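You operate a simulated robot arm through the tools that you are given. There is no shell and no other tool. Be economical: measure what you need, move in short steps, check, and stop when the job is done.

You are at the controls of a simulated two-armed robot. One attempt, no reset.

TASK
Take the lid off the jar labelled "sugar" on the purple bench top and lay it down there.
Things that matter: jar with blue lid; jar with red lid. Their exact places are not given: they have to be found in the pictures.

It is judged by the outcome, as a careful person would: the job done as asked, and still so three seconds after it is handed in. It fails if anything else is knocked over, pushed out of place, dropped, spilled or broken. A push-on lid holds only when it is set on centred and level and pressed home; a screw cap is set on level and turned clockwise until tight.

THE ROBOT
Two 7-joint arms with two-finger parallel grippers on one trunk, on a base that drives. Base frame: it is fixed to the floor where the robot stands at the start and does not move with it; the origin is under the middle of the robot, x ahead of it, y to its left, z up. Units: m, degrees, N and s.
The left shoulder is at the start at [0.06, 0.147, 0.543], the right one opposite. With the tool pointing down near the work surface each hand reaches from about 0.1 to 0.62 m from the robot's upright axis, wherever it stands, measured 20 degrees to its own side. Payload 3.43 kg a hand.
The TCP of each hand is the grasp point between the finger pads, 0.03 m short of the fingertips. In the tool frame z runs along the fingers and y along their closing line. The gripper opens to 0.094 m. The fingers are 0.028 m wide and 0.01 m thick; the gripper's body (0.05 by 0.096 m) begins 0.055 m behind the TCP.
Orientation is that of the tool frame in the base frame, as a unit quaternion [w, x, y, z]. With the fingers straight down and closing along the base's y, the tool's x points along the base's -x, its y along +y and its z along -z.

THE INTERFACE
- The arms move only by the tool arm_command. It takes "left_motion", "right_motion" or both (then of equal length, played together; a hand with none holds still); each is a list of rows, each a list of 7 numbers: the shift along the tool's x, y, z in units of 25 mm (1.0 is 25 mm), then the turn, a rotation vector about the tool's x, y, z in units of 5 degrees (1.0 is 5 degrees), then the gripper command, from -1 (fully open) to 1 (shut), values between in proportion. In form: [[x, y, z, wx, wy, wz, gripper], ...]. A call has 1 to 10 rows; each row shifts and turns the commanded pose from where the row before left it, along the tool's axes as they then stand. A call with a number of a shift or a turn outside -1 to 1 is refused whole. Each row takes 0.2 s and may step no farther than 0.05 m and 8.6 degrees from the row before; otherwise, or with a gripper value out of range, the whole call is refused. A pose out of reach is approached as far as the arm can. The call stops where the force on the tool passes 40 N (or 10 N more than at its start, if that is more) or the arm is blocked; 0.2 s more then pass. Each finger travels about 0.072 m/s and halts on what it meets, pressing with about 29 N; the grip force reading is that of the motor and also rises with nothing between the fingers. The clock runs only during rows and for 0.2 s after the last one: add rows that do not move to give the fingers time. It gives the time, the measured TCP pose, the force on the tool (base axes), the opening and the grip force at its end, in the units of the frame above (readings bear some noise), with the torque about the TCP (base axes, N m) and any sound that the robot's microphone picked up.
- Cameras (640 x 400 px; columns grow to the right, rows downward): "scene" is now at [0.0613, -0.0088, 1.192]; the picture's right is [-0.09, -1.00, 0.00], its down [-0.43, 0.04, -0.90] and it looks along [0.90, -0.08, -0.43] (base axes); focal length 252 px, centre (320, 200). "left" rides on the left gripper at [0.076, -0.014, -0.103] in its tool frame; the picture's right is [0.18, 0.98, 0.00], its down [-0.75, 0.14, -0.64] and it looks along [-0.63, 0.12, 0.77] (tool axes); focal length 243 px, centre (320, 200). "right" rides on the right gripper at [0.076, 0.014, -0.103] in its tool frame; the picture's right is [-0.18, 0.98, 0.00], its down [-0.75, -0.14, -0.64] and it looks along [-0.63, -0.12, 0.77] (tool axes); focal length 243 px, centre (320, 200).
- camera(camera): a new picture of that camera. No time passes.
- raise_lower(by): slides the trunk up (or, below 0, down) by that many m; the arms and the scene camera ride with it, the base frame stays. It gives what a move gives, with no picture.
- roll_base(legs): drives the robot by 1 to 6 legs, each [ahead, left, turn to the left] in m, m and degrees, along the robot's own axes; the way and the turn of a leg run together, so that a leg with both is an arc; at most 1.5 m and 180 degrees a leg. The arms and the cameras ride along, it lands a little off, and it stops where it bumps. It gives what a move gives.
- head_to(pan, tilt): turns the head with the scene camera to pan (to the left, within 86 degrees either way) and tilt (down, from -29 to 69), counted from straight ahead of the robot. It gives what a move gives.
- measure_at(camera, pixels): for up to 12 pixels [column, row] of the newest picture of that camera ("zoom" is the newest enlarged one), the place [x, y, z] in the base frame of the surface seen there, good to about 0.002 m. No time passes.
- enlarge(camera, box): a new picture of the part [left, top, right, bottom] of that camera's present view, enlarged. No time passes.
- job_done(): hands the job in; it is judged then, once.

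Keep the steps short. Do not move on a guess: measure, check each grasp and each placing, and mend mistakes. In all there are 80 turns and 62 pictures (those below and enlarged ones count). Leave the grippers open and the arms clear of the work at the hand-in unless told otherwise, and finish with a single line.

The tools are called after "Emit:" by a JSON object that holds its "fn" and its "kwargs". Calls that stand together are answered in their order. arm_command: Moves the arms, as the interface text tells. Its arguments: {"type":"object","properties":{"left_motion":{"type":"array"},"right_motion":{"type":"array"}},"required":[]} The other tools are called the same way: raise_lower (by) slides the trunk up or down; roll_base (legs) drives the base; head_to (pan, tilt) turns the head that bears the scene camera; camera (camera) takes a picture; measure_at (camera, pixels) gives the place of the surface under pixels of a picture; enlarge (camera, box) takes an enlarged picture of a part of a camera's view; job_done () hands the job in.

At the start:

```text
time_s: 0.0
left_tcp_pos: [0.3024, 0.0772, 0.9991]
left_tcp_rot: [0.001, 0.0, 1.0, -0.001]
left_ft_force: [0.3, -0.5, -0.9]
left_wrist_torque: [0.02, -0.01, 0.04]
left_finger_gap: 0.0944
left_grip_force: 0.0
right_tcp_pos: [0.3248, -0.2006, 1.001]
right_tcp_rot: [0.001, -0.001, 1.0, 0.001]
right_ft_force: [0.7, -0.5, 0.3]
right_wrist_torque: [0.01, -0.03, 0.0]
right_finger_gap: 0.0938
right_grip_force: 0.0
trunk travel left (down, up): [-0.25, 0.0]
robot x, y, heading: [0.0007, 0.0006, 0.1]
head pan, tilt: [-5.0, 25.3]
```

scene: 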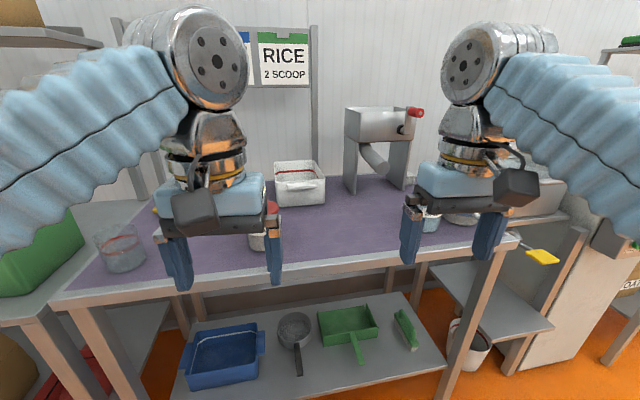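
right: 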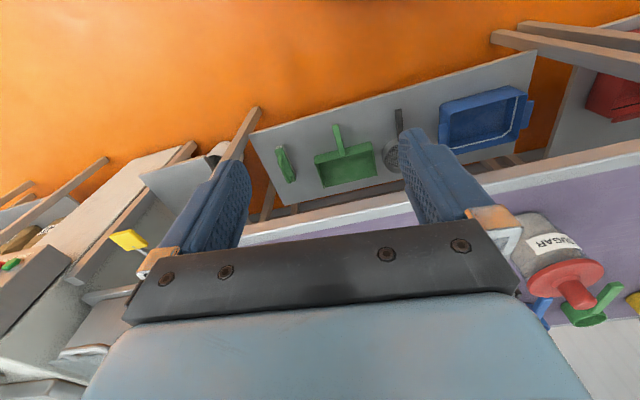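
left: 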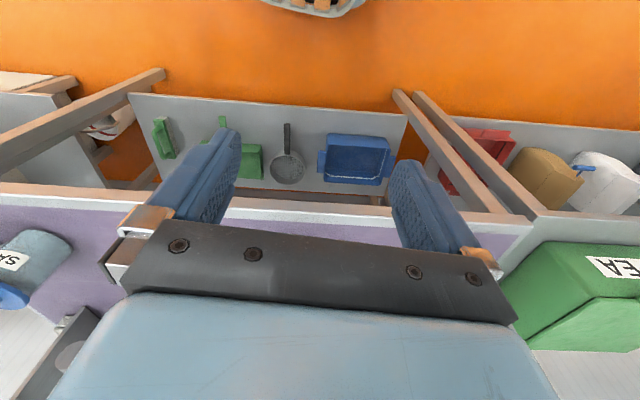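

The right camera shows a jar with a "SUGAR" label and a red knobbed lid near (560,260). The left camera shows a blue-lidded jar near (30,270). I'll enlarge both and measure the red one.

Emit:
{"fn": "enlarge", "kwargs": {"camera": "right", "box": [480, 190, 640, 340]}}

Emit:
{"fn": "measure_at", "kwargs": {"camera": "right", "pixels": [[560, 243], [565, 275], [580, 297], [605, 270], [535, 230], [598, 210], [530, 275], [590, 315], [635, 300]]}}

Emit:
{"fn": "enlarge", "kwargs": {"camera": "scene", "box": [200, 140, 520, 300]}}

```text
2.67 times, centred on (560, 265) of right
```

zoom: 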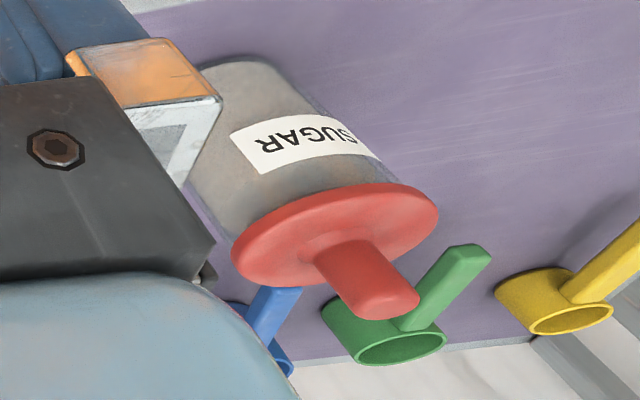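

```text
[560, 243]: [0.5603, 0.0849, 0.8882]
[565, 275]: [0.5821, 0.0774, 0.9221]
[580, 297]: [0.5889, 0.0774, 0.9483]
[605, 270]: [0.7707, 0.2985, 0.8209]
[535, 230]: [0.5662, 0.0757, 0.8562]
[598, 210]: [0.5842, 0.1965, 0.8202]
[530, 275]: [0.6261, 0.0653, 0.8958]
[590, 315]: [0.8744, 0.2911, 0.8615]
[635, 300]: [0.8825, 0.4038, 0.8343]
```

```text
2.00 times, centred on (360, 220) of scene
```

zoom: 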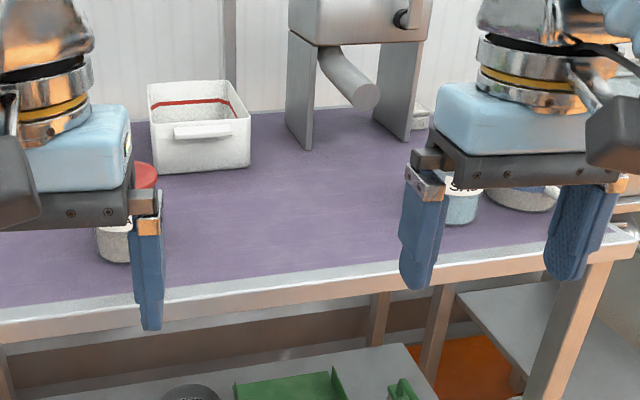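

The sugar jar has the red lid and stands near (0.59, 0.077). Its knob top is about z 0.948 and the bench about z 0.82. The blue-lidded jar reads "SA…". Next I'll measure the bench front edge, some clear spots and the other objects.

Emit:
{"fn": "measure_at", "kwargs": {"camera": "scene", "pixels": [[335, 268], [345, 225], [150, 275], [340, 340], [270, 210], [257, 240], [120, 250], [225, 265], [300, 195], [430, 222], [200, 265], [320, 240]]}}

Emit:
{"fn": "enlarge", "kwargs": {"camera": "left", "box": [0, 200, 160, 350]}}

```text
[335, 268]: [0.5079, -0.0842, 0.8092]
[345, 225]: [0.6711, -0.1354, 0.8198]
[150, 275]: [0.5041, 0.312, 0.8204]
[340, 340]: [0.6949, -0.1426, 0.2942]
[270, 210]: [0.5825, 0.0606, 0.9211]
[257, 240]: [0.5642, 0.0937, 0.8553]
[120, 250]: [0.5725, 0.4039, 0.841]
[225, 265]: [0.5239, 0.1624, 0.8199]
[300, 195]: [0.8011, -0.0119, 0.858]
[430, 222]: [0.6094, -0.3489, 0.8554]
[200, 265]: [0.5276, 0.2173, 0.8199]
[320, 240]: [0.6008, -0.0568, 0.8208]
```

```text
2.67 times, centred on (80, 275) of left
```

zoom: 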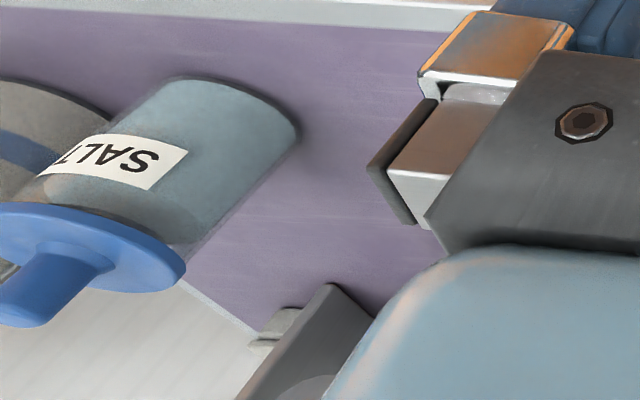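

The bench edge is at x≈0.49. Both reach and view improve if I'm closer, and the hands are well above the bench (fingertips at z 0.97). I'll drive 0.10 m ahead.

Emit:
{"fn": "roll_base", "kwargs": {"legs": [[0.1, 0, 0]]}}

Emit:
{"fn": "head_to", "kwargs": {"pan": 5, "tilt": 40}}

Emit:
{"fn": "camera", "kwargs": {"camera": "scene"}}

Emit:
{"fn": "camera", "kwargs": {"camera": "left"}}

Emit:
{"fn": "camera", "kwargs": {"camera": "right"}}

```text
time_s: 1.1
left_tcp_pos: [0.4027, 0.0767, 1.0003]
left_tcp_rot: [0.002, -0.001, 1.0, -0.001]
left_ft_force: [0.3, 0.6, 0.2]
left_wrist_torque: [-0.01, 0.02, -0.03]
left_finger_gap: 0.0939
left_grip_force: 0.0
right_tcp_pos: [0.4225, -0.2014, 1.0]
right_tcp_rot: [0.0, 0.0, 1.0, 0.001]
right_ft_force: [0.2, -0.4, 0.1]
right_wrist_torque: [0.02, 0.0, 0.0]
right_finger_gap: 0.094
right_grip_force: 0.0
trunk travel left (down, up): [-0.25, 0.0]
robot x, y, heading: [0.1025, -0.0012, 0.1]
head pan, tilt: [-5.0, 25.3]
```

```text
time_s: 1.9
left_tcp_pos: [0.4028, 0.0767, 0.9998]
left_tcp_rot: [0.002, -0.002, 1.0, -0.001]
left_ft_force: [-0.1, 0.2, -0.5]
left_wrist_torque: [-0.01, 0.01, 0.03]
left_finger_gap: 0.0939
left_grip_force: 0.0
right_tcp_pos: [0.4239, -0.2003, 1.0003]
right_tcp_rot: [0.002, 0.0, 1.0, 0.0]
right_ft_force: [-0.8, -0.1, -0.5]
right_wrist_torque: [-0.02, -0.01, -0.01]
right_finger_gap: 0.094
right_grip_force: 0.1
trunk travel left (down, up): [-0.25, 0.0]
robot x, y, heading: [0.0996, -0.002, -0.3]
head pan, tilt: [5.0, 40.0]
```

```text
55 pictures are left
```

scene: 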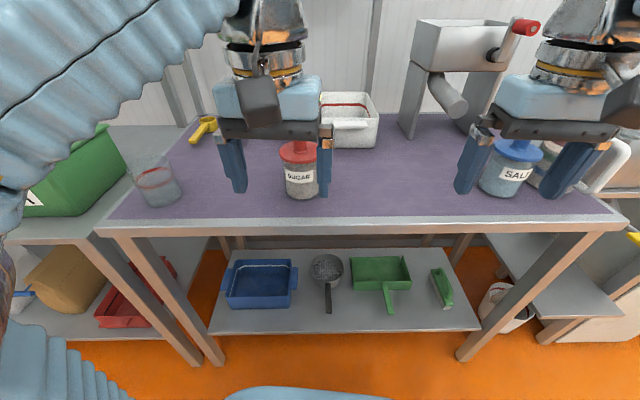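

```text
54 pictures are left
```

left: 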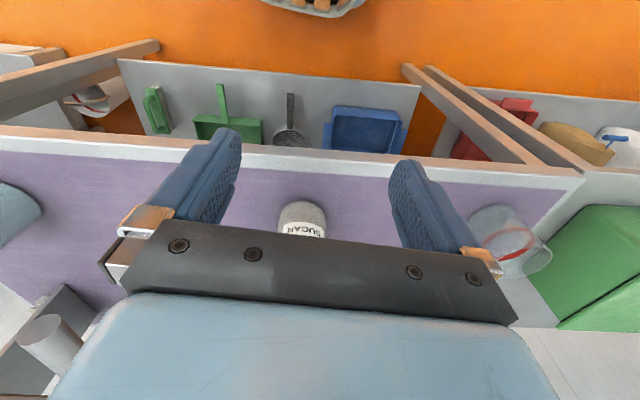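

```text
53 pictures are left
```

right: 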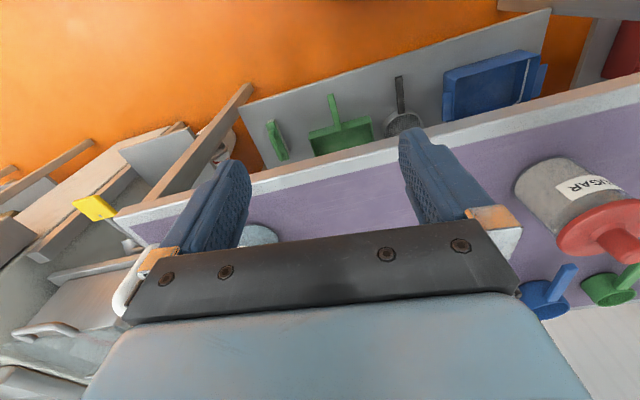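

The view is good. I'll zoom on the sugar jar in both views to measure the lid and knob.

Emit:
{"fn": "enlarge", "kwargs": {"camera": "right", "box": [500, 140, 640, 280]}}

Emit:
{"fn": "enlarge", "kwargs": {"camera": "scene", "box": [260, 120, 360, 210]}}

Emit:
{"fn": "measure_at", "kwargs": {"camera": "scene", "pixels": [[299, 143], [282, 151], [317, 151], [299, 161], [300, 190], [287, 185], [313, 185], [240, 205], [260, 200], [370, 190], [420, 190], [296, 154]]}}

```text
2.86 times, centred on (570, 210) of right
```

zoom: 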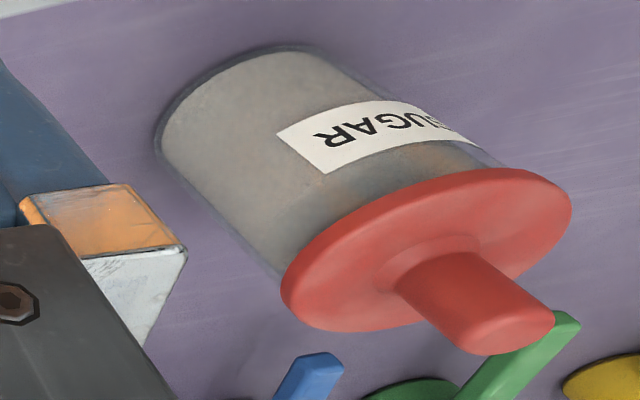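

```text
4.44 times, centred on (310, 165) of scene
```

zoom: 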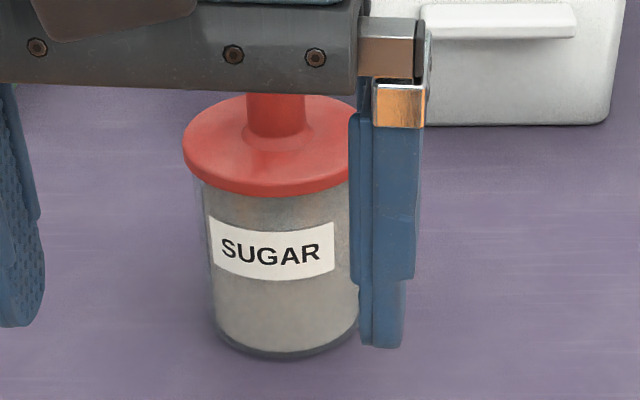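

```text
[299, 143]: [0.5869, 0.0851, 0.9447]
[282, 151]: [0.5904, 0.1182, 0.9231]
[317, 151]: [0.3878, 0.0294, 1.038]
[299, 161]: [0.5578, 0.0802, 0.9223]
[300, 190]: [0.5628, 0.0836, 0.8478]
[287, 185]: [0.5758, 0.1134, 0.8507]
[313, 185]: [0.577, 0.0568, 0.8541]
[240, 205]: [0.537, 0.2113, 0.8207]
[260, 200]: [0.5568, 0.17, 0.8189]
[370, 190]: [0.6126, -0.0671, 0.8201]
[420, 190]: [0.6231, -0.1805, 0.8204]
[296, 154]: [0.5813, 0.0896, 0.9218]
```

Next I'll re-zoom the right view so I can measure the knob top and the lid rim.

Emit:
{"fn": "enlarge", "kwargs": {"camera": "right", "box": [500, 140, 640, 280]}}

Emit:
{"fn": "measure_at", "kwargs": {"camera": "zoom", "pixels": [[510, 332], [542, 325], [475, 348], [440, 275], [550, 312], [290, 290], [568, 210], [340, 325], [480, 172], [300, 300], [380, 220], [400, 310]]}}

```text
2.86 times, centred on (570, 210) of right
```

zoom: 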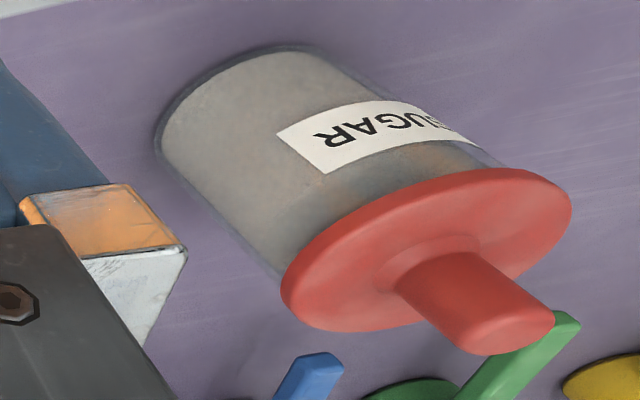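

```text
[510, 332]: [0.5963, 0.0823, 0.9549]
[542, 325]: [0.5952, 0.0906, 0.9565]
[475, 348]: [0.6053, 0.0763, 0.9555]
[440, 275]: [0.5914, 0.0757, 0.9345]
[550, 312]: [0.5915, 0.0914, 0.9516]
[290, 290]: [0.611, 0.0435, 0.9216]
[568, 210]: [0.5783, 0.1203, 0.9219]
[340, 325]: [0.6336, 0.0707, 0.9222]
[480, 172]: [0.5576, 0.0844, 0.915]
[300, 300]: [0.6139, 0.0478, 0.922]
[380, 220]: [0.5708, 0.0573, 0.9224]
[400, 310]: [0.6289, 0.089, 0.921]
```

The knob is centred near (0.598, 0.083), with its top at z 0.957. The lid top is at z 0.922 and the lid is about 80 mm wide. I'll move the left hand over it at the present height, which leaves the tips 13 mm above the knob.

Emit:
{"fn": "arm_command", "kwargs": {"left_motion": [[-1, 0.25, 0, 0, 0, 0, -1], [-1, 0, 0, 0, 0, 0, -1], [-1, 0, 0, 0, 0, 0, -1], [-1, 0, 0, 0, 0, 0, -1], [-1, 0, 0, 0, 0, 0, -1], [-1, 0, 0, 0, 0, 0, -1], [-1, 0, 0, 0, 0, 0, -1], [-0.8, 0, 0, 0, 0, 0, -1], [0, 0, 0, 0, 0, 0, -1]]}}

Emit:
{"fn": "camera", "kwargs": {"camera": "left"}}

Emit:
{"fn": "camera", "kwargs": {"camera": "scene"}}

```text
time_s: 3.9
left_tcp_pos: [0.4746, 0.088, 0.9984]
left_tcp_rot: [0.005, 0.0, 1.0, 0.002]
left_ft_force: [0.5, -0.3, 0.5]
left_wrist_torque: [0.0, 0.01, 0.0]
left_finger_gap: 0.094
left_grip_force: 0.0
left hand out of reach, approached as far as the arm can: row 3, 4, 5, 6, 7, 8
right_tcp_pos: [0.4239, -0.2, 0.9992]
right_tcp_rot: [0.0, 0.0, 1.0, 0.001]
right_ft_force: [-0.2, 0.9, -0.2]
right_wrist_torque: [-0.04, 0.01, -0.01]
right_finger_gap: 0.0939
right_grip_force: 0.1
trunk travel left (down, up): [-0.25, 0.0]
robot x, y, heading: [0.1001, 0.0022, 0.2]
head pan, tilt: [5.0, 40.0]
```

```text
49 pictures are left
```

left: 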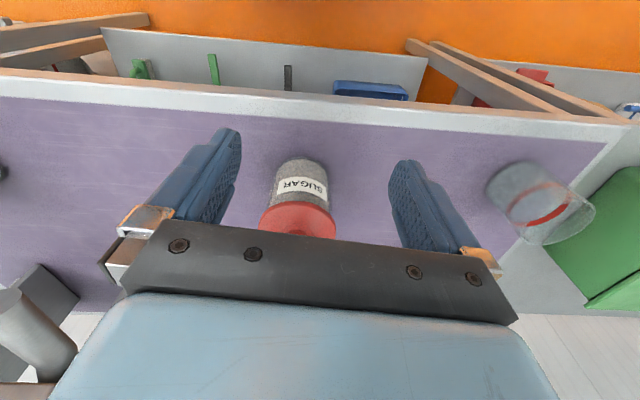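

```text
48 pictures are left
```

scene: 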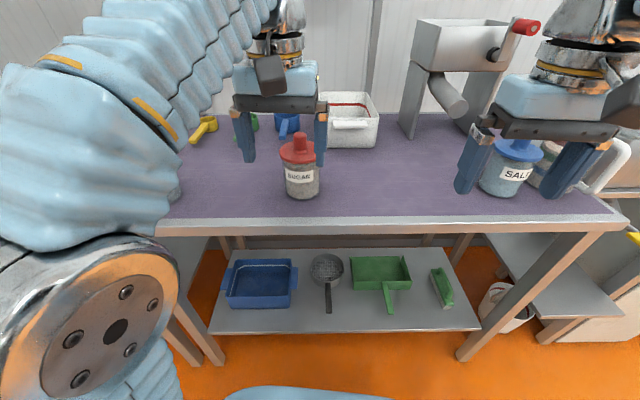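

At this height the arm reaches only about 0.375 m from the axis, so I must drive closer. First I'll check the gap between the robot base (blue, at the picture's bottom) and the bench's legs and shelf.

Emit:
{"fn": "head_to", "kwargs": {"pan": 0, "tilt": 65}}

Emit:
{"fn": "camera", "kwargs": {"camera": "scene"}}

Emit:
{"fn": "measure_at", "kwargs": {"camera": "scene", "pixels": [[320, 330], [320, 280], [320, 255], [320, 230], [320, 300], [320, 215], [320, 180], [320, 350], [320, 380]]}}

```text
time_s: 4.8
left_tcp_pos: [0.4745, 0.0875, 0.9982]
left_tcp_rot: [0.005, 0.002, 1.0, 0.002]
left_ft_force: [0.2, 0.6, 0.3]
left_wrist_torque: [-0.01, 0.01, 0.01]
left_finger_gap: 0.0939
left_grip_force: 0.2
right_tcp_pos: [0.4238, -0.2012, 0.9988]
right_tcp_rot: [0.001, 0.0, 1.0, 0.001]
right_ft_force: [-0.1, -0.1, -0.4]
right_wrist_torque: [0.01, -0.01, -0.02]
right_finger_gap: 0.094
right_grip_force: 0.1
trunk travel left (down, up): [-0.25, 0.0]
robot x, y, heading: [0.0968, -0.0052, -0.0]
head pan, tilt: [0.0, 65.0]
```

```text
47 pictures are left
```

scene: 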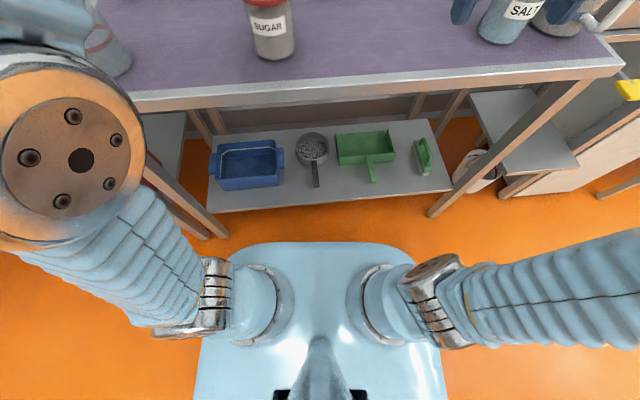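

```text
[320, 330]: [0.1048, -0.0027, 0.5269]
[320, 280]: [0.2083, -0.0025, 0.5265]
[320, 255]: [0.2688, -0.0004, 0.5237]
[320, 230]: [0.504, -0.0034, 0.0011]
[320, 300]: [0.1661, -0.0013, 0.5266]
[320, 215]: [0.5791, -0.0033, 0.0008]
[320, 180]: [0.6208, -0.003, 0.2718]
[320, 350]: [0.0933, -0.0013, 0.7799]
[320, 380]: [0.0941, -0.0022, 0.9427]
```

The base front is at x≈0.30, so there's 0.19 m before the bench edge at 0.49. I'll check where the left elbow is relative to the glass on the bench before driving.

Emit:
{"fn": "measure_at", "kwargs": {"camera": "scene", "pixels": [[80, 160], [60, 60], [30, 20], [130, 220], [110, 50], [90, 8], [10, 150], [95, 90], [130, 100], [180, 270], [35, 45]]}}

```text
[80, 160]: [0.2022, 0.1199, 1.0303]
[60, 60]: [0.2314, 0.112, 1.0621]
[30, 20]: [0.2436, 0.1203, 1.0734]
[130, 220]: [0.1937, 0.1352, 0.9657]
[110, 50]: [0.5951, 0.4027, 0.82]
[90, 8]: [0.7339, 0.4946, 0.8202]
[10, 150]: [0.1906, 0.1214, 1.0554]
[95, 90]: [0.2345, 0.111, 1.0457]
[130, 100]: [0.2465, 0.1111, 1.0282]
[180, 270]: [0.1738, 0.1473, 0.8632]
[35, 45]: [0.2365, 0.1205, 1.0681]
```

The elbow is at x≈0.2, well behind the bench, so driving is safe. I'll go 0.12 m ahead. The fingers stay about 11 mm above the knob and open around it.

Emit:
{"fn": "roll_base", "kwargs": {"legs": [[0.12, 0, 0]]}}

Emit:
{"fn": "head_to", "kwargs": {"pan": 8, "tilt": 50}}

Emit:
{"fn": "camera", "kwargs": {"camera": "scene"}}

Emit:
{"fn": "camera", "kwargs": {"camera": "left"}}

```text
time_s: 6.0
left_tcp_pos: [0.5946, 0.0867, 0.9989]
left_tcp_rot: [0.006, 0.0, 1.0, 0.002]
left_ft_force: [-0.2, -0.1, 0.4]
left_wrist_torque: [0.01, -0.04, 0.0]
left_finger_gap: 0.0939
left_grip_force: 0.1
right_tcp_pos: [0.5451, -0.2016, 0.9995]
right_tcp_rot: [0.001, 0.0, 1.0, 0.001]
right_ft_force: [-0.3, 0.0, 0.2]
right_wrist_torque: [0.0, 0.03, 0.0]
right_finger_gap: 0.094
right_grip_force: 0.1
trunk travel left (down, up): [-0.25, 0.0]
robot x, y, heading: [0.2217, 0.0018, 0.0]
head pan, tilt: [0.0, 65.0]
```

```text
time_s: 6.8
left_tcp_pos: [0.5956, 0.0871, 0.9988]
left_tcp_rot: [0.005, 0.0, 1.0, 0.003]
left_ft_force: [-0.3, -0.2, -1.0]
left_wrist_torque: [0.02, 0.02, -0.03]
left_finger_gap: 0.0941
left_grip_force: 0.0
right_tcp_pos: [0.5444, -0.2015, 1.0002]
right_tcp_rot: [0.001, 0.0, 1.0, 0.001]
right_ft_force: [0.2, 0.2, -0.2]
right_wrist_torque: [0.02, -0.01, -0.02]
right_finger_gap: 0.0941
right_grip_force: 0.1
trunk travel left (down, up): [-0.25, 0.0]
robot x, y, heading: [0.2211, -0.0002, 0.1]
head pan, tilt: [8.0, 50.0]
```

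```text
46 pictures are left
```

scene: 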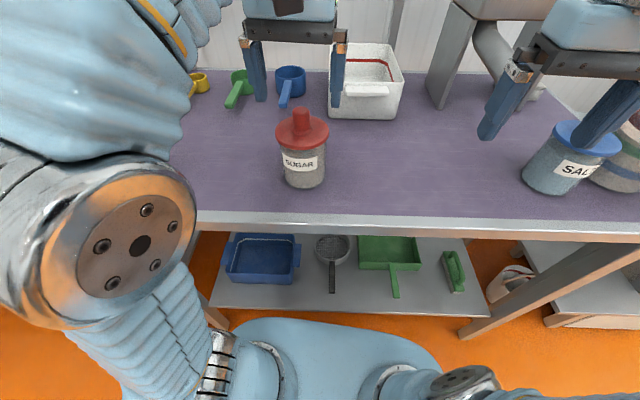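

```text
45 pictures are left
```

left: 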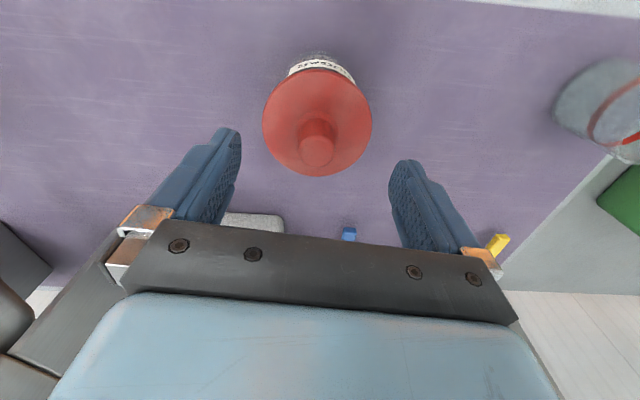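

The knob top at (317,150) sits midway between the fingertips. I'll verify the coordinates.

Emit:
{"fn": "measure_at", "kwargs": {"camera": "left", "pixels": [[317, 150], [303, 147], [332, 147], [317, 163], [265, 125], [371, 125], [318, 175], [330, 159]]}}

Emit:
{"fn": "enlarge", "kwargs": {"camera": "left", "box": [240, 50, 400, 190]}}

```text
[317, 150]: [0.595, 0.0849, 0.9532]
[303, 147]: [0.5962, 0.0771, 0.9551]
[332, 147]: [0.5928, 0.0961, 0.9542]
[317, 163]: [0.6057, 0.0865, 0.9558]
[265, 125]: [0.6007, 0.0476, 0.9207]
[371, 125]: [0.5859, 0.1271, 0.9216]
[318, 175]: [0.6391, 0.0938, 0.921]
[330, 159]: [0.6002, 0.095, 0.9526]
```

```text
2.86 times, centred on (320, 120) of left
```

zoom: 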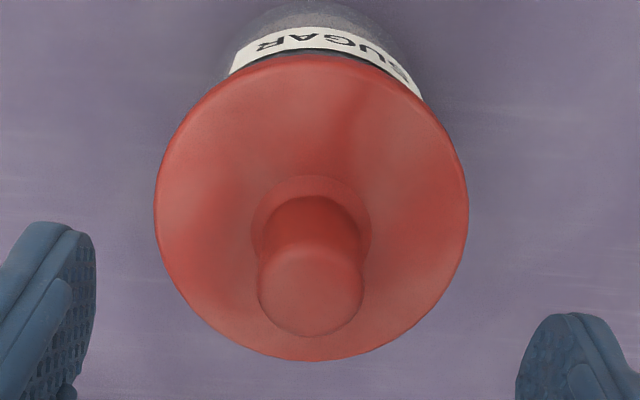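

The TCP is already centred on the knob. I'll send a still row first to see whether the commanded pose jumps, then descend.

Emit:
{"fn": "arm_command", "kwargs": {"left_motion": [[0, 0, 0, 0, 0, 0, -1]]}}

```text
time_s: 7.2
left_tcp_pos: [0.5954, 0.0869, 0.9991]
left_tcp_rot: [0.005, 0.001, 1.0, 0.002]
left_ft_force: [0.1, -0.5, 1.2]
left_wrist_torque: [0.02, 0.0, 0.03]
left_finger_gap: 0.0942
left_grip_force: 0.0
right_tcp_pos: [0.5441, -0.2009, 0.9998]
right_tcp_rot: [0.001, -0.001, 1.0, 0.001]
right_ft_force: [-0.5, 0.1, 0.6]
right_wrist_torque: [0.02, 0.03, -0.01]
right_finger_gap: 0.0942
right_grip_force: 0.0
trunk travel left (down, up): [-0.25, 0.0]
robot x, y, heading: [0.2236, -0.0037, -0.2]
head pan, tilt: [8.0, 50.0]
```

There was no jump. I'll descend 41 mm, so the tips end just above the lid plate.

Emit:
{"fn": "arm_command", "kwargs": {"left_motion": [[0, 0, 0.5, 0, 0, 0, -1], [0, 0, 0.5, 0, 0, 0, -1], [0, 0, 0.4, 0, 0, 0, -1], [0, 0, 0.24, 0, 0, 0, -1], [0, 0, 0, 0, 0, 0, -1]]}}

Emit:
{"fn": "camera", "kwargs": {"camera": "scene"}}

```text
time_s: 8.4
left_tcp_pos: [0.5964, 0.0875, 0.9577]
left_tcp_rot: [0.005, 0.0, 1.0, 0.002]
left_ft_force: [-0.7, -1.1, 0.3]
left_wrist_torque: [0.04, 0.01, -0.04]
left_finger_gap: 0.094
left_grip_force: 0.0
right_tcp_pos: [0.5434, -0.2022, 0.9998]
right_tcp_rot: [0.001, -0.001, 1.0, 0.001]
right_ft_force: [-1.2, 0.8, 0.0]
right_wrist_torque: [0.0, -0.01, 0.02]
right_finger_gap: 0.0941
right_grip_force: 0.0
trunk travel left (down, up): [-0.25, 0.0]
robot x, y, heading: [0.2209, 0.0008, 0.0]
head pan, tilt: [8.0, 50.0]
```

```text
43 pictures are left
```

scene: 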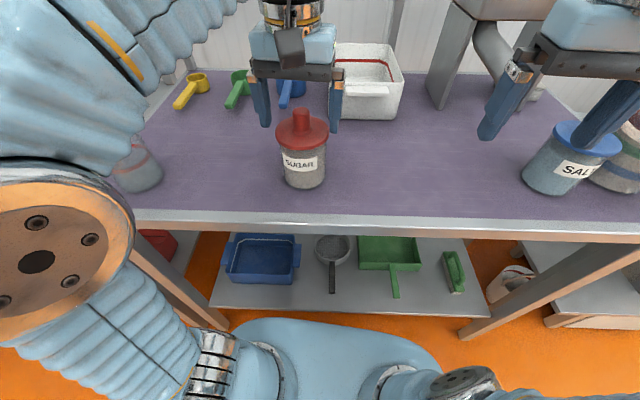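

The tips flank the lid with no contact. I'll close to about 33 mm and let that settle before gripping.

Emit:
{"fn": "arm_command", "kwargs": {"left_motion": [[0, 0, 0, 0, 0, 0, 0], [0, 0, 0, 0, 0, 0, 0.2], [0, 0, 0, 0, 0, 0, 0.3], [0, 0, 0, 0, 0, 0, 0.3]]}}

Emit:
{"fn": "enlarge", "kwargs": {"camera": "left", "box": [220, 50, 420, 200]}}

```text
time_s: 9.4
left_tcp_pos: [0.5954, 0.0871, 0.9574]
left_tcp_rot: [0.005, 0.001, 1.0, 0.002]
left_ft_force: [0.0, 0.3, -0.1]
left_wrist_torque: [-0.01, 0.01, -0.02]
left_finger_gap: 0.033
left_grip_force: 0.0
right_tcp_pos: [0.5445, -0.2006, 0.9992]
right_tcp_rot: [0.001, 0.0, 1.0, 0.001]
right_ft_force: [-0.8, 1.3, 0.8]
right_wrist_torque: [0.03, -0.01, -0.04]
right_finger_gap: 0.0942
right_grip_force: 0.0
trunk travel left (down, up): [-0.25, 0.0]
robot x, y, heading: [0.2232, -0.0004, 0.2]
head pan, tilt: [8.0, 50.0]
```

```text
2.67 times, centred on (320, 125) of left
```

zoom: 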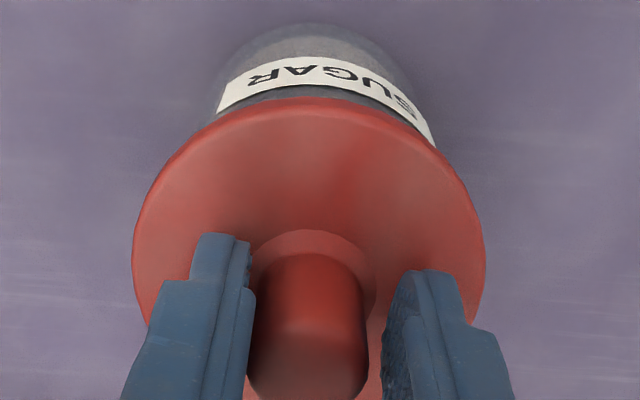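

The knob sits nearer the left finger in the picture, so I'll shift −y by 1.5 mm and close gradually.

Emit:
{"fn": "arm_command", "kwargs": {"left_motion": [[0, -0.06, 0, 0, 0, 0, 0.3], [0, 0, 0, 0, 0, 0, 0.4], [0, 0, 0, 0, 0, 0, 0.5], [0, 0, 0, 0, 0, 0, 0.7], [0, 0, 0, 0, 0, 0, 1], [0, 0, 0, 0, 0, 0, 1], [0, 0, 0, 0, 0, 0, 1]]}}

Emit:
{"fn": "enlarge", "kwargs": {"camera": "left", "box": [220, 50, 420, 200]}}

```text
time_s: 11.0
left_tcp_pos: [0.596, 0.0852, 0.9574]
left_tcp_rot: [0.005, 0.001, 1.0, 0.002]
left_ft_force: [1.2, -0.1, -0.6]
left_wrist_torque: [-0.01, 0.0, -0.01]
left_finger_gap: 0.025
left_grip_force: 28.9
right_tcp_pos: [0.5451, -0.201, 0.9989]
right_tcp_rot: [0.001, 0.0, 1.0, 0.0]
right_ft_force: [0.0, -0.2, -0.4]
right_wrist_torque: [-0.01, -0.01, 0.0]
right_finger_gap: 0.094
right_grip_force: 0.1
trunk travel left (down, up): [-0.25, 0.0]
robot x, y, heading: [0.2256, -0.0002, -0.1]
head pan, tilt: [8.0, 50.0]
heard: snap
```

```text
2.67 times, centred on (320, 125) of left
```

zoom: 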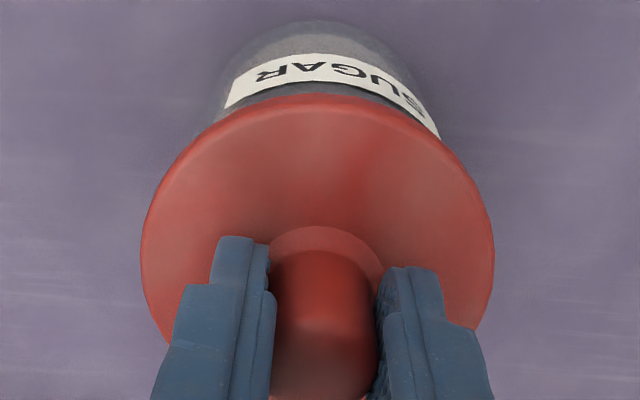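

The fingers grip the knob at a 25 mm gap, and I heard a snap, so the push-on lid may have shifted. I'll lift 4 mm slowly and read the force.

Emit:
{"fn": "arm_command", "kwargs": {"left_motion": [[0, 0, -0.08, 0, 0, 0, 1], [0, 0, -0.08, 0, 0, 0, 1], [0, 0, 0, 0, 0, 0, 1]]}}

Emit:
{"fn": "enlarge", "kwargs": {"camera": "scene", "box": [240, 80, 370, 200]}}

```text
time_s: 11.8
left_tcp_pos: [0.5957, 0.0869, 0.9622]
left_tcp_rot: [0.006, 0.001, 1.0, 0.002]
left_ft_force: [0.1, -0.1, -0.9]
left_wrist_torque: [0.01, -0.01, 0.04]
left_finger_gap: 0.025
left_grip_force: 29.1
right_tcp_pos: [0.5454, -0.2008, 0.9992]
right_tcp_rot: [0.001, 0.0, 1.0, 0.001]
right_ft_force: [0.3, -0.1, 0.1]
right_wrist_torque: [0.01, 0.03, 0.02]
right_finger_gap: 0.0943
right_grip_force: 0.0
trunk travel left (down, up): [-0.25, 0.0]
robot x, y, heading: [0.2214, -0.0005, 0.1]
head pan, tilt: [8.0, 50.0]
```

```text
3.33 times, centred on (305, 140) of scene
```

zoom: 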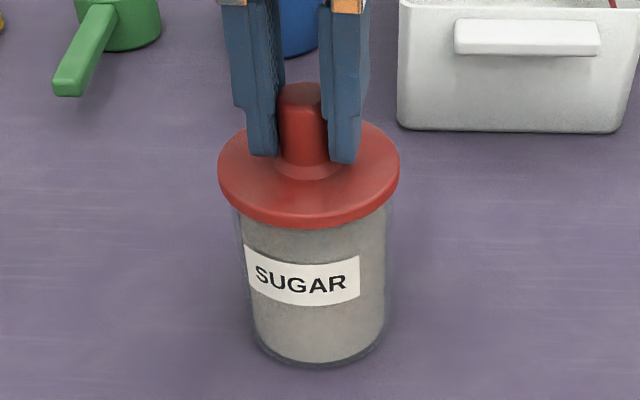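

The force is only about 1 N, so it seems the lid alone is moving. I'll lift another 10 mm and look.

Emit:
{"fn": "arm_command", "kwargs": {"left_motion": [[0, 0, -0.2, 0, 0, 0, 1], [0, 0, -0.2, 0, 0, 0, 1], [0, 0, 0, 0, 0, 0, 1]]}}

Emit:
{"fn": "enlarge", "kwargs": {"camera": "scene", "box": [240, 80, 370, 200]}}

```text
time_s: 12.6
left_tcp_pos: [0.5961, 0.0858, 0.9715]
left_tcp_rot: [0.006, 0.002, 1.0, 0.002]
left_ft_force: [-0.8, 0.0, 0.0]
left_wrist_torque: [0.0, 0.03, 0.04]
left_finger_gap: 0.0248
left_grip_force: 28.8
right_tcp_pos: [0.5444, -0.2022, 1.0]
right_tcp_rot: [0.001, 0.001, 1.0, 0.001]
right_ft_force: [-0.4, 0.0, 0.2]
right_wrist_torque: [-0.01, 0.01, 0.01]
right_finger_gap: 0.0941
right_grip_force: 0.1
trunk travel left (down, up): [-0.25, 0.0]
robot x, y, heading: [0.2182, -0.0014, -0.1]
head pan, tilt: [8.0, 50.0]
```

```text
3.33 times, centred on (305, 140) of scene
```

zoom: 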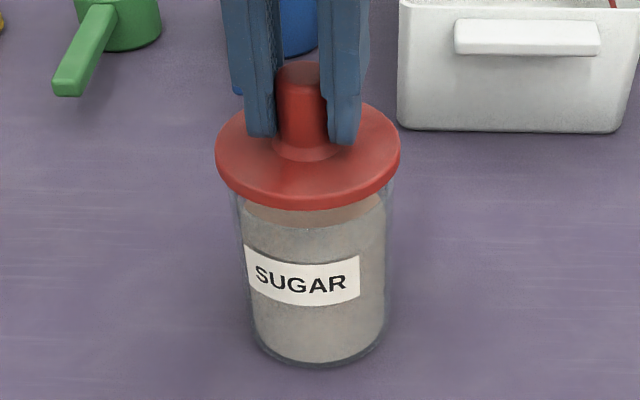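

The lid is coming up and the jar stays put. I'll lift another 24 mm to clear the rim.

Emit:
{"fn": "arm_command", "kwargs": {"left_motion": [[0, 0, -0.4, 0, 0, 0, 1], [0, 0, -0.4, 0, 0, 0, 1], [0, 0, -0.16, 0, 0, 0, 1], [0, 0, 0, 0, 0, 0, 1]]}}

Emit:
{"fn": "camera", "kwargs": {"camera": "scene"}}

Emit:
{"fn": "camera", "kwargs": {"camera": "right"}}

```text
time_s: 13.6
left_tcp_pos: [0.5954, 0.0861, 0.9947]
left_tcp_rot: [0.006, 0.001, 1.0, 0.003]
left_ft_force: [0.2, -0.6, 0.4]
left_wrist_torque: [0.0, -0.01, 0.02]
left_finger_gap: 0.0248
left_grip_force: 29.2
right_tcp_pos: [0.5451, -0.2006, 1.0003]
right_tcp_rot: [0.0, 0.0, 1.0, 0.0]
right_ft_force: [0.2, -0.1, 0.5]
right_wrist_torque: [0.02, 0.0, -0.01]
right_finger_gap: 0.0939
right_grip_force: 0.0
trunk travel left (down, up): [-0.25, 0.0]
robot x, y, heading: [0.2225, -0.0028, 0.2]
head pan, tilt: [8.0, 50.0]
```

```text
38 pictures are left
```

scene: 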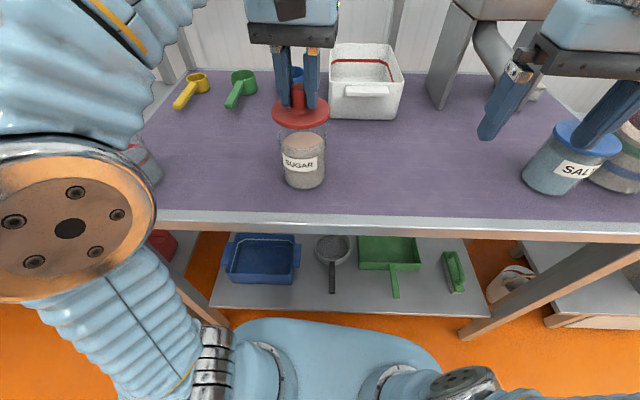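

```text
37 pictures are left
```

right: 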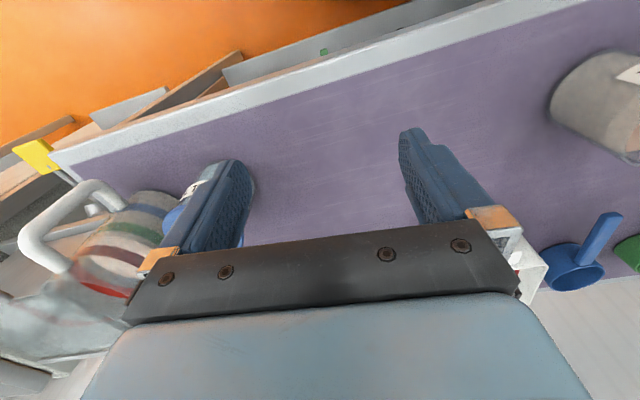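

The lid is clear of the jar. The open bench between the jar and the glass on the left, around (0.575, 0.215), looks free. I'll measure it and the glass to be sure.

Emit:
{"fn": "measure_at", "kwargs": {"camera": "scene", "pixels": [[220, 170], [230, 190], [190, 170], [155, 165], [160, 175], [150, 150], [240, 140], [280, 170], [236, 100], [273, 112], [300, 125], [328, 112]]}}

Emit:
{"fn": "enlarge", "kwargs": {"camera": "scene", "box": [240, 80, 370, 200]}}

```text
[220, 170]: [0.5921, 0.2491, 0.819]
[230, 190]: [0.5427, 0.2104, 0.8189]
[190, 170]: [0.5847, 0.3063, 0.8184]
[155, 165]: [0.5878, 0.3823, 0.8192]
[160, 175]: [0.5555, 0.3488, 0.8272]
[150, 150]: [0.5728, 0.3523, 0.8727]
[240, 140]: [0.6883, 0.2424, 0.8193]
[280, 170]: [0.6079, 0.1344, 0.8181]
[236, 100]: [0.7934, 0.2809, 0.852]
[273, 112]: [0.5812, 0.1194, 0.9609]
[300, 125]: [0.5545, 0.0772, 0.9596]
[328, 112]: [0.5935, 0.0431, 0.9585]
```

```text
3.33 times, centred on (305, 140) of scene
```

zoom: 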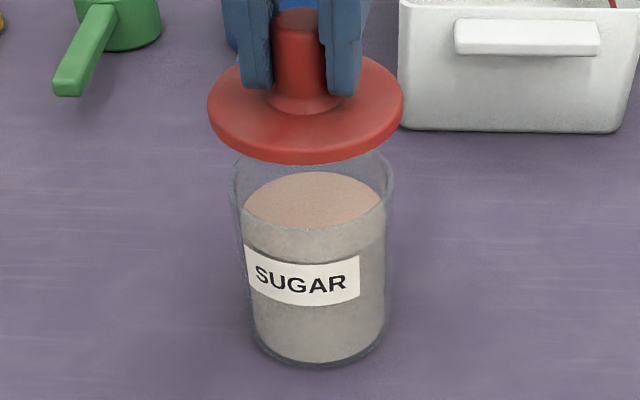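

The free span runs from y 0.12 to 0.345. I'll carry the lid sideways at this height to (0.575, 0.225).

Emit:
{"fn": "arm_command", "kwargs": {"left_motion": [[0, 0.6, 0, 0, 0, 0, 1], [0.1, 0.9, 0, 0, 0, 0, 1], [0.2, 0.9, 0, 0, 0, 0, 1], [0.2, 0.9, 0, 0, 0, 0, 1], [0.2, 0.9, 0, 0, 0, 0, 1], [0.1, 0.9, 0, 0, 0, 0, 1], [0, 0.46, 0, 0, 0, 0, 1], [0, 0, 0, 0, 0, 0, 1]]}}

Emit:
{"fn": "camera", "kwargs": {"camera": "scene"}}

Emit:
{"fn": "camera", "kwargs": {"camera": "left"}}

```text
time_s: 15.4
left_tcp_pos: [0.5758, 0.2257, 0.9966]
left_tcp_rot: [0.005, 0.002, 1.0, 0.002]
left_ft_force: [-0.1, -0.7, 0.4]
left_wrist_torque: [-0.01, -0.03, -0.01]
left_finger_gap: 0.0247
left_grip_force: 28.9
right_tcp_pos: [0.5447, -0.2017, 1.0002]
right_tcp_rot: [0.0, 0.0, 1.0, 0.001]
right_ft_force: [0.7, -0.6, 0.0]
right_wrist_torque: [0.02, 0.0, -0.01]
right_finger_gap: 0.0943
right_grip_force: 0.1
trunk travel left (down, up): [-0.25, 0.0]
robot x, y, heading: [0.2227, -0.0005, -0.1]
head pan, tilt: [8.0, 50.0]
```

```text
35 pictures are left
```

scene: 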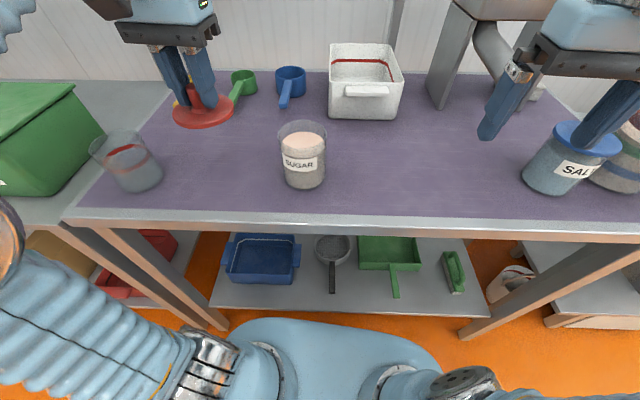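

```text
34 pictures are left
```

left: 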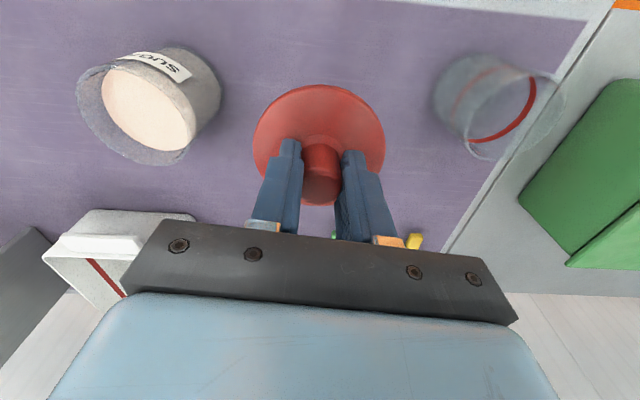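

The lid is over free bench, well between the jar and the glass. Before lowering, I'll check where the elbow is relative to the glass and the green bin.

Emit:
{"fn": "measure_at", "kwargs": {"camera": "scene", "pixels": [[8, 240], [15, 225], [5, 20], [100, 150], [130, 135], [60, 100], [20, 270], [3, 45], [200, 120]]}}

Emit:
{"fn": "head_to", "kwargs": {"pan": 45, "tilt": 40}}

Emit:
{"fn": "camera", "kwargs": {"camera": "scene"}}

```text
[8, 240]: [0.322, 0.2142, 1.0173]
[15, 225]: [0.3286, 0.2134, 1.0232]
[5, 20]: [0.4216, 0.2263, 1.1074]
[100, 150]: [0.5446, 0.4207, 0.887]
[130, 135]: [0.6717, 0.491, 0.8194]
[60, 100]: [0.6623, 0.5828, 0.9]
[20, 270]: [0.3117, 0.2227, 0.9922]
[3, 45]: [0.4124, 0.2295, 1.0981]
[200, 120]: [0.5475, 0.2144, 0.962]
```

```text
time_s: 16.4
left_tcp_pos: [0.5751, 0.2259, 0.9957]
left_tcp_rot: [0.006, 0.001, 1.0, 0.002]
left_ft_force: [-0.3, 1.3, -0.6]
left_wrist_torque: [0.04, 0.01, 0.0]
left_finger_gap: 0.0246
left_grip_force: 28.6
right_tcp_pos: [0.5443, -0.2009, 0.9994]
right_tcp_rot: [0.001, 0.0, 1.0, 0.001]
right_ft_force: [-0.2, -0.6, -0.5]
right_wrist_torque: [0.02, -0.03, -0.02]
right_finger_gap: 0.094
right_grip_force: 0.1
trunk travel left (down, up): [-0.25, 0.0]
robot x, y, heading: [0.2209, 0.0022, 0.0]
head pan, tilt: [45.0, 40.0]
```

```text
33 pictures are left
```

scene: 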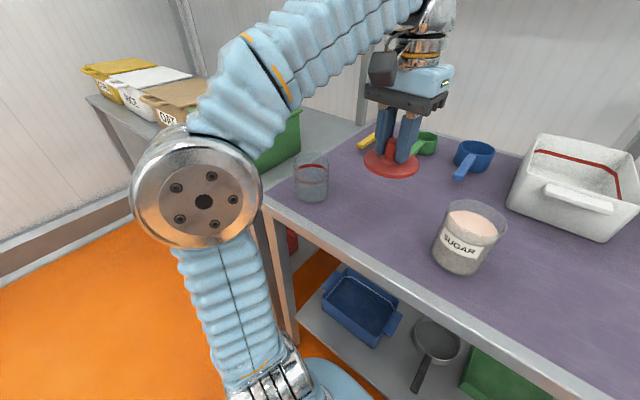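

The arm is well clear of everything. I'll lower 85 mm, leaving the plate bottom about 45 mm above the bench.

Emit:
{"fn": "arm_command", "kwargs": {"left_motion": [[0, 0, 0.5, 0, 0, 0, 1], [0, 0, 0.6, 0, 0, 0, 1], [0, 0, 0.6, 0, 0, 0, 1], [0, 0, 0.6, 0, 0, 0, 1], [0, 0, 0.6, 0, 0, 0, 1], [0, 0, 0.5, 0, 0, 0, 1], [0, 0, 0, 0, 0, 0, 1]]}}

Emit:
{"fn": "enlarge", "kwargs": {"camera": "scene", "box": [320, 80, 500, 230]}}

```text
time_s: 18.1
left_tcp_pos: [0.576, 0.2242, 0.9088]
left_tcp_rot: [0.005, 0.002, 1.0, 0.002]
left_ft_force: [-1.2, -0.5, 0.5]
left_wrist_torque: [0.0, 0.04, -0.05]
left_finger_gap: 0.0244
left_grip_force: 29.1
right_tcp_pos: [0.5446, -0.201, 0.9993]
right_tcp_rot: [0.001, -0.001, 1.0, 0.001]
right_ft_force: [-0.6, -0.2, 1.0]
right_wrist_torque: [0.02, 0.02, 0.02]
right_finger_gap: 0.0942
right_grip_force: 0.0
trunk travel left (down, up): [-0.25, 0.0]
robot x, y, heading: [0.2184, 0.0008, 0.0]
head pan, tilt: [45.0, 40.0]
```

```text
2.67 times, centred on (410, 155) of scene
```

zoom: 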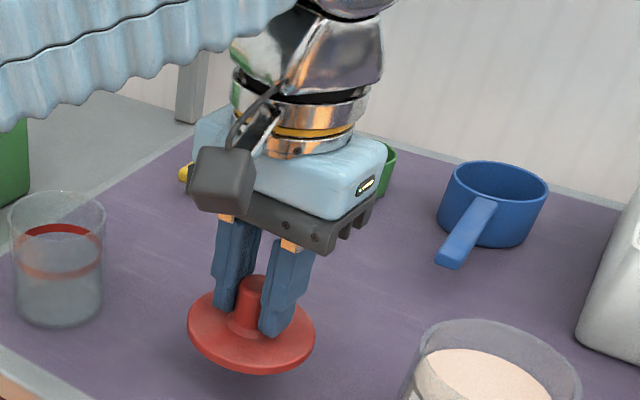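

Next I'll lower in small steps and watch for contact.

Emit:
{"fn": "arm_command", "kwargs": {"left_motion": [[0, 0, 0.2, 0, 0, 0, 1], [0, 0, 0.2, 0, 0, 0, 1], [0, 0, 0.2, 0, 0, 0, 1], [0, 0, 0.2, 0, 0, 0, 1], [0, 0, 0.2, 0, 0, 0, 1], [0, 0, 0, 0, 0, 0, 1]]}}

Emit:
{"fn": "enlarge", "kwargs": {"camera": "scene", "box": [340, 120, 460, 220]}}

Emit:
{"fn": "measure_at", "kwargs": {"camera": "zoom", "pixels": [[300, 300], [200, 300]]}}

```text
time_s: 19.4
left_tcp_pos: [0.5773, 0.2253, 0.8842]
left_tcp_rot: [0.005, 0.001, 1.0, 0.002]
left_ft_force: [0.5, 0.0, -0.9]
left_wrist_torque: [0.01, -0.01, 0.01]
left_finger_gap: 0.0247
left_grip_force: 29.1
right_tcp_pos: [0.5451, -0.2022, 0.9998]
right_tcp_rot: [0.001, 0.0, 1.0, 0.001]
right_ft_force: [-0.5, -0.1, 0.0]
right_wrist_torque: [0.02, 0.01, 0.0]
right_finger_gap: 0.094
right_grip_force: 0.1
trunk travel left (down, up): [-0.25, 0.0]
robot x, y, heading: [0.2211, -0.0009, -0.1]
head pan, tilt: [45.0, 40.0]
```

```text
4.00 times, centred on (400, 170) of scene
```

zoom: 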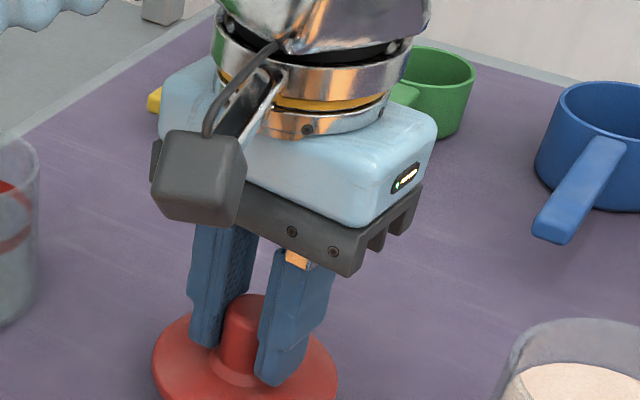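

```text
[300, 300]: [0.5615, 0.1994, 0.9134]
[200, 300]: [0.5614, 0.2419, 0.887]
```

Still no contact. I'll continue down in 2 mm steps.

Emit:
{"fn": "arm_command", "kwargs": {"left_motion": [[0, 0, 0.08, 0, 0, 0, 1], [0, 0, 0.08, 0, 0, 0, 1], [0, 0, 0.08, 0, 0, 0, 1], [0, 0, 0.08, 0, 0, 0, 1], [0, 0, 0, 0, 0, 0, 1]]}}

Emit:
{"fn": "enlarge", "kwargs": {"camera": "scene", "box": [340, 150, 460, 240]}}

```text
time_s: 20.6
left_tcp_pos: [0.5755, 0.2259, 0.8772]
left_tcp_rot: [0.005, 0.001, 1.0, 0.003]
left_ft_force: [-0.5, 0.4, 0.2]
left_wrist_torque: [0.0, 0.02, -0.01]
left_finger_gap: 0.0245
left_grip_force: 28.6
right_tcp_pos: [0.5438, -0.2017, 0.9995]
right_tcp_rot: [0.0, 0.001, 1.0, 0.001]
right_ft_force: [-0.2, 1.0, 0.5]
right_wrist_torque: [-0.03, -0.02, 0.0]
right_finger_gap: 0.0939
right_grip_force: 0.0
trunk travel left (down, up): [-0.25, 0.0]
robot x, y, heading: [0.223, -0.0024, 0.2]
head pan, tilt: [45.0, 40.0]
```

```text
4.44 times, centred on (400, 195) of scene
```

zoom: 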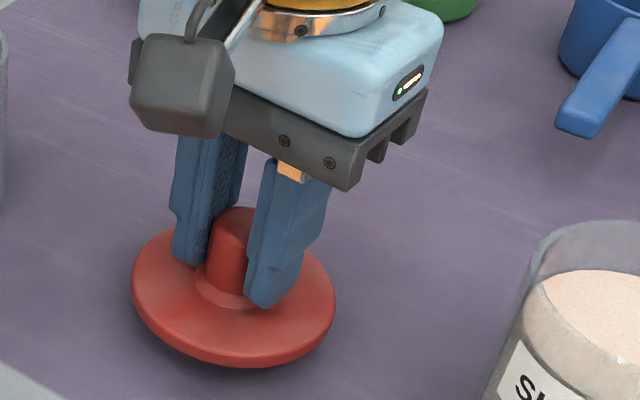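

Emit:
{"fn": "arm_command", "kwargs": {"left_motion": [[0, 0, 0.06, 0, 0, 0, 1], [0, 0, 0.06, 0, 0, 0, 1], [0, 0, 0.06, 0, 0, 0, 1], [0, 0, 0, 0, 0, 0, 1]]}}

```text
time_s: 21.6
left_tcp_pos: [0.5773, 0.2244, 0.8729]
left_tcp_rot: [0.005, 0.001, 1.0, 0.002]
left_ft_force: [-0.5, 1.0, -0.1]
left_wrist_torque: [0.01, 0.01, -0.02]
left_finger_gap: 0.0244
left_grip_force: 28.6
right_tcp_pos: [0.545, -0.2019, 1.0004]
right_tcp_rot: [0.001, 0.0, 1.0, 0.001]
right_ft_force: [-0.4, -0.3, -1.0]
right_wrist_torque: [0.02, -0.03, -0.02]
right_finger_gap: 0.0937
right_grip_force: 0.0
trunk travel left (down, up): [-0.25, 0.0]
robot x, y, heading: [0.2196, -0.0015, -0.0]
head pan, tilt: [45.0, 40.0]
```

No contact yet. I'll go 5 mm more in small steps.

Emit:
{"fn": "arm_command", "kwargs": {"left_motion": [[0, 0, 0.05, 0, 0, 0, 1], [0, 0, 0.05, 0, 0, 0, 1], [0, 0, 0.05, 0, 0, 0, 1], [0, 0, 0.05, 0, 0, 0, 1], [0, 0, 0, 0, 0, 0, 1]]}}

Emit:
{"fn": "enlarge", "kwargs": {"camera": "scene", "box": [340, 150, 460, 240]}}

```text
time_s: 22.9
left_tcp_pos: [0.576, 0.2262, 0.869]
left_tcp_rot: [0.007, 0.001, 1.0, 0.001]
left_ft_force: [5.5, 4.3, 29.9]
left_wrist_torque: [-0.1, -0.14, 0.06]
left_finger_gap: 0.0244
left_grip_force: 29.0
right_tcp_pos: [0.5447, -0.202, 0.9999]
right_tcp_rot: [0.001, 0.0, 1.0, 0.001]
right_ft_force: [0.7, 0.1, 0.3]
right_wrist_torque: [0.04, 0.04, -0.01]
right_finger_gap: 0.094
right_grip_force: 0.0
trunk travel left (down, up): [-0.25, 0.0]
robot x, y, heading: [0.216, 0.0001, -0.1]
head pan, tilt: [45.0, 40.0]
```

```text
4.44 times, centred on (400, 195) of scene
```

zoom: 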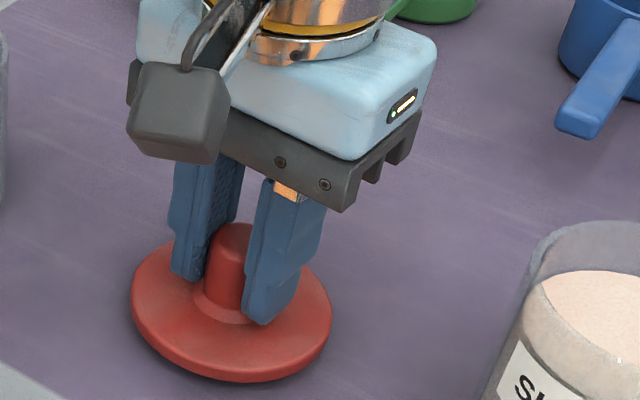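

Contact: the lid is pressing on the bench at 30 N. I'll ease up about 1 mm to relieve the pressure before releasing.

Emit:
{"fn": "arm_command", "kwargs": {"left_motion": [[0, 0, -0.04, 0, 0, 0, 1], [0, 0, 0, 0, 0, 0, 1]]}}

```text
time_s: 23.4
left_tcp_pos: [0.5758, 0.2253, 0.8685]
left_tcp_rot: [0.005, 0.001, 1.0, 0.002]
left_ft_force: [2.6, 1.7, 19.4]
left_wrist_torque: [-0.12, -0.15, 0.04]
left_finger_gap: 0.0244
left_grip_force: 29.0
right_tcp_pos: [0.5436, -0.2025, 0.9995]
right_tcp_rot: [0.001, 0.0, 1.0, 0.002]
right_ft_force: [-0.3, 0.6, -0.8]
right_wrist_torque: [0.03, -0.03, -0.01]
right_finger_gap: 0.094
right_grip_force: 0.0
trunk travel left (down, up): [-0.25, 0.0]
robot x, y, heading: [0.2178, 0.001, 0.0]
head pan, tilt: [45.0, 40.0]
```

Emit:
{"fn": "arm_command", "kwargs": {"left_motion": [[0, 0, -0.05, 0, 0, 0, 1], [0, 0, 0, 0, 0, 0, 1]]}}

```text
time_s: 24.1
left_tcp_pos: [0.576, 0.2248, 0.8699]
left_tcp_rot: [0.003, 0.002, 1.0, 0.003]
left_ft_force: [0.2, 0.3, 1.3]
left_wrist_torque: [-0.08, 0.0, -0.01]
left_finger_gap: 0.0243
left_grip_force: 29.7
right_tcp_pos: [0.545, -0.2015, 0.9994]
right_tcp_rot: [0.001, 0.001, 1.0, 0.001]
right_ft_force: [0.5, -0.7, 0.1]
right_wrist_torque: [0.0, 0.03, -0.03]
right_finger_gap: 0.0941
right_grip_force: 0.1
trunk travel left (down, up): [-0.25, 0.0]
robot x, y, heading: [0.221, -0.0002, 0.1]
head pan, tilt: [45.0, 40.0]
```

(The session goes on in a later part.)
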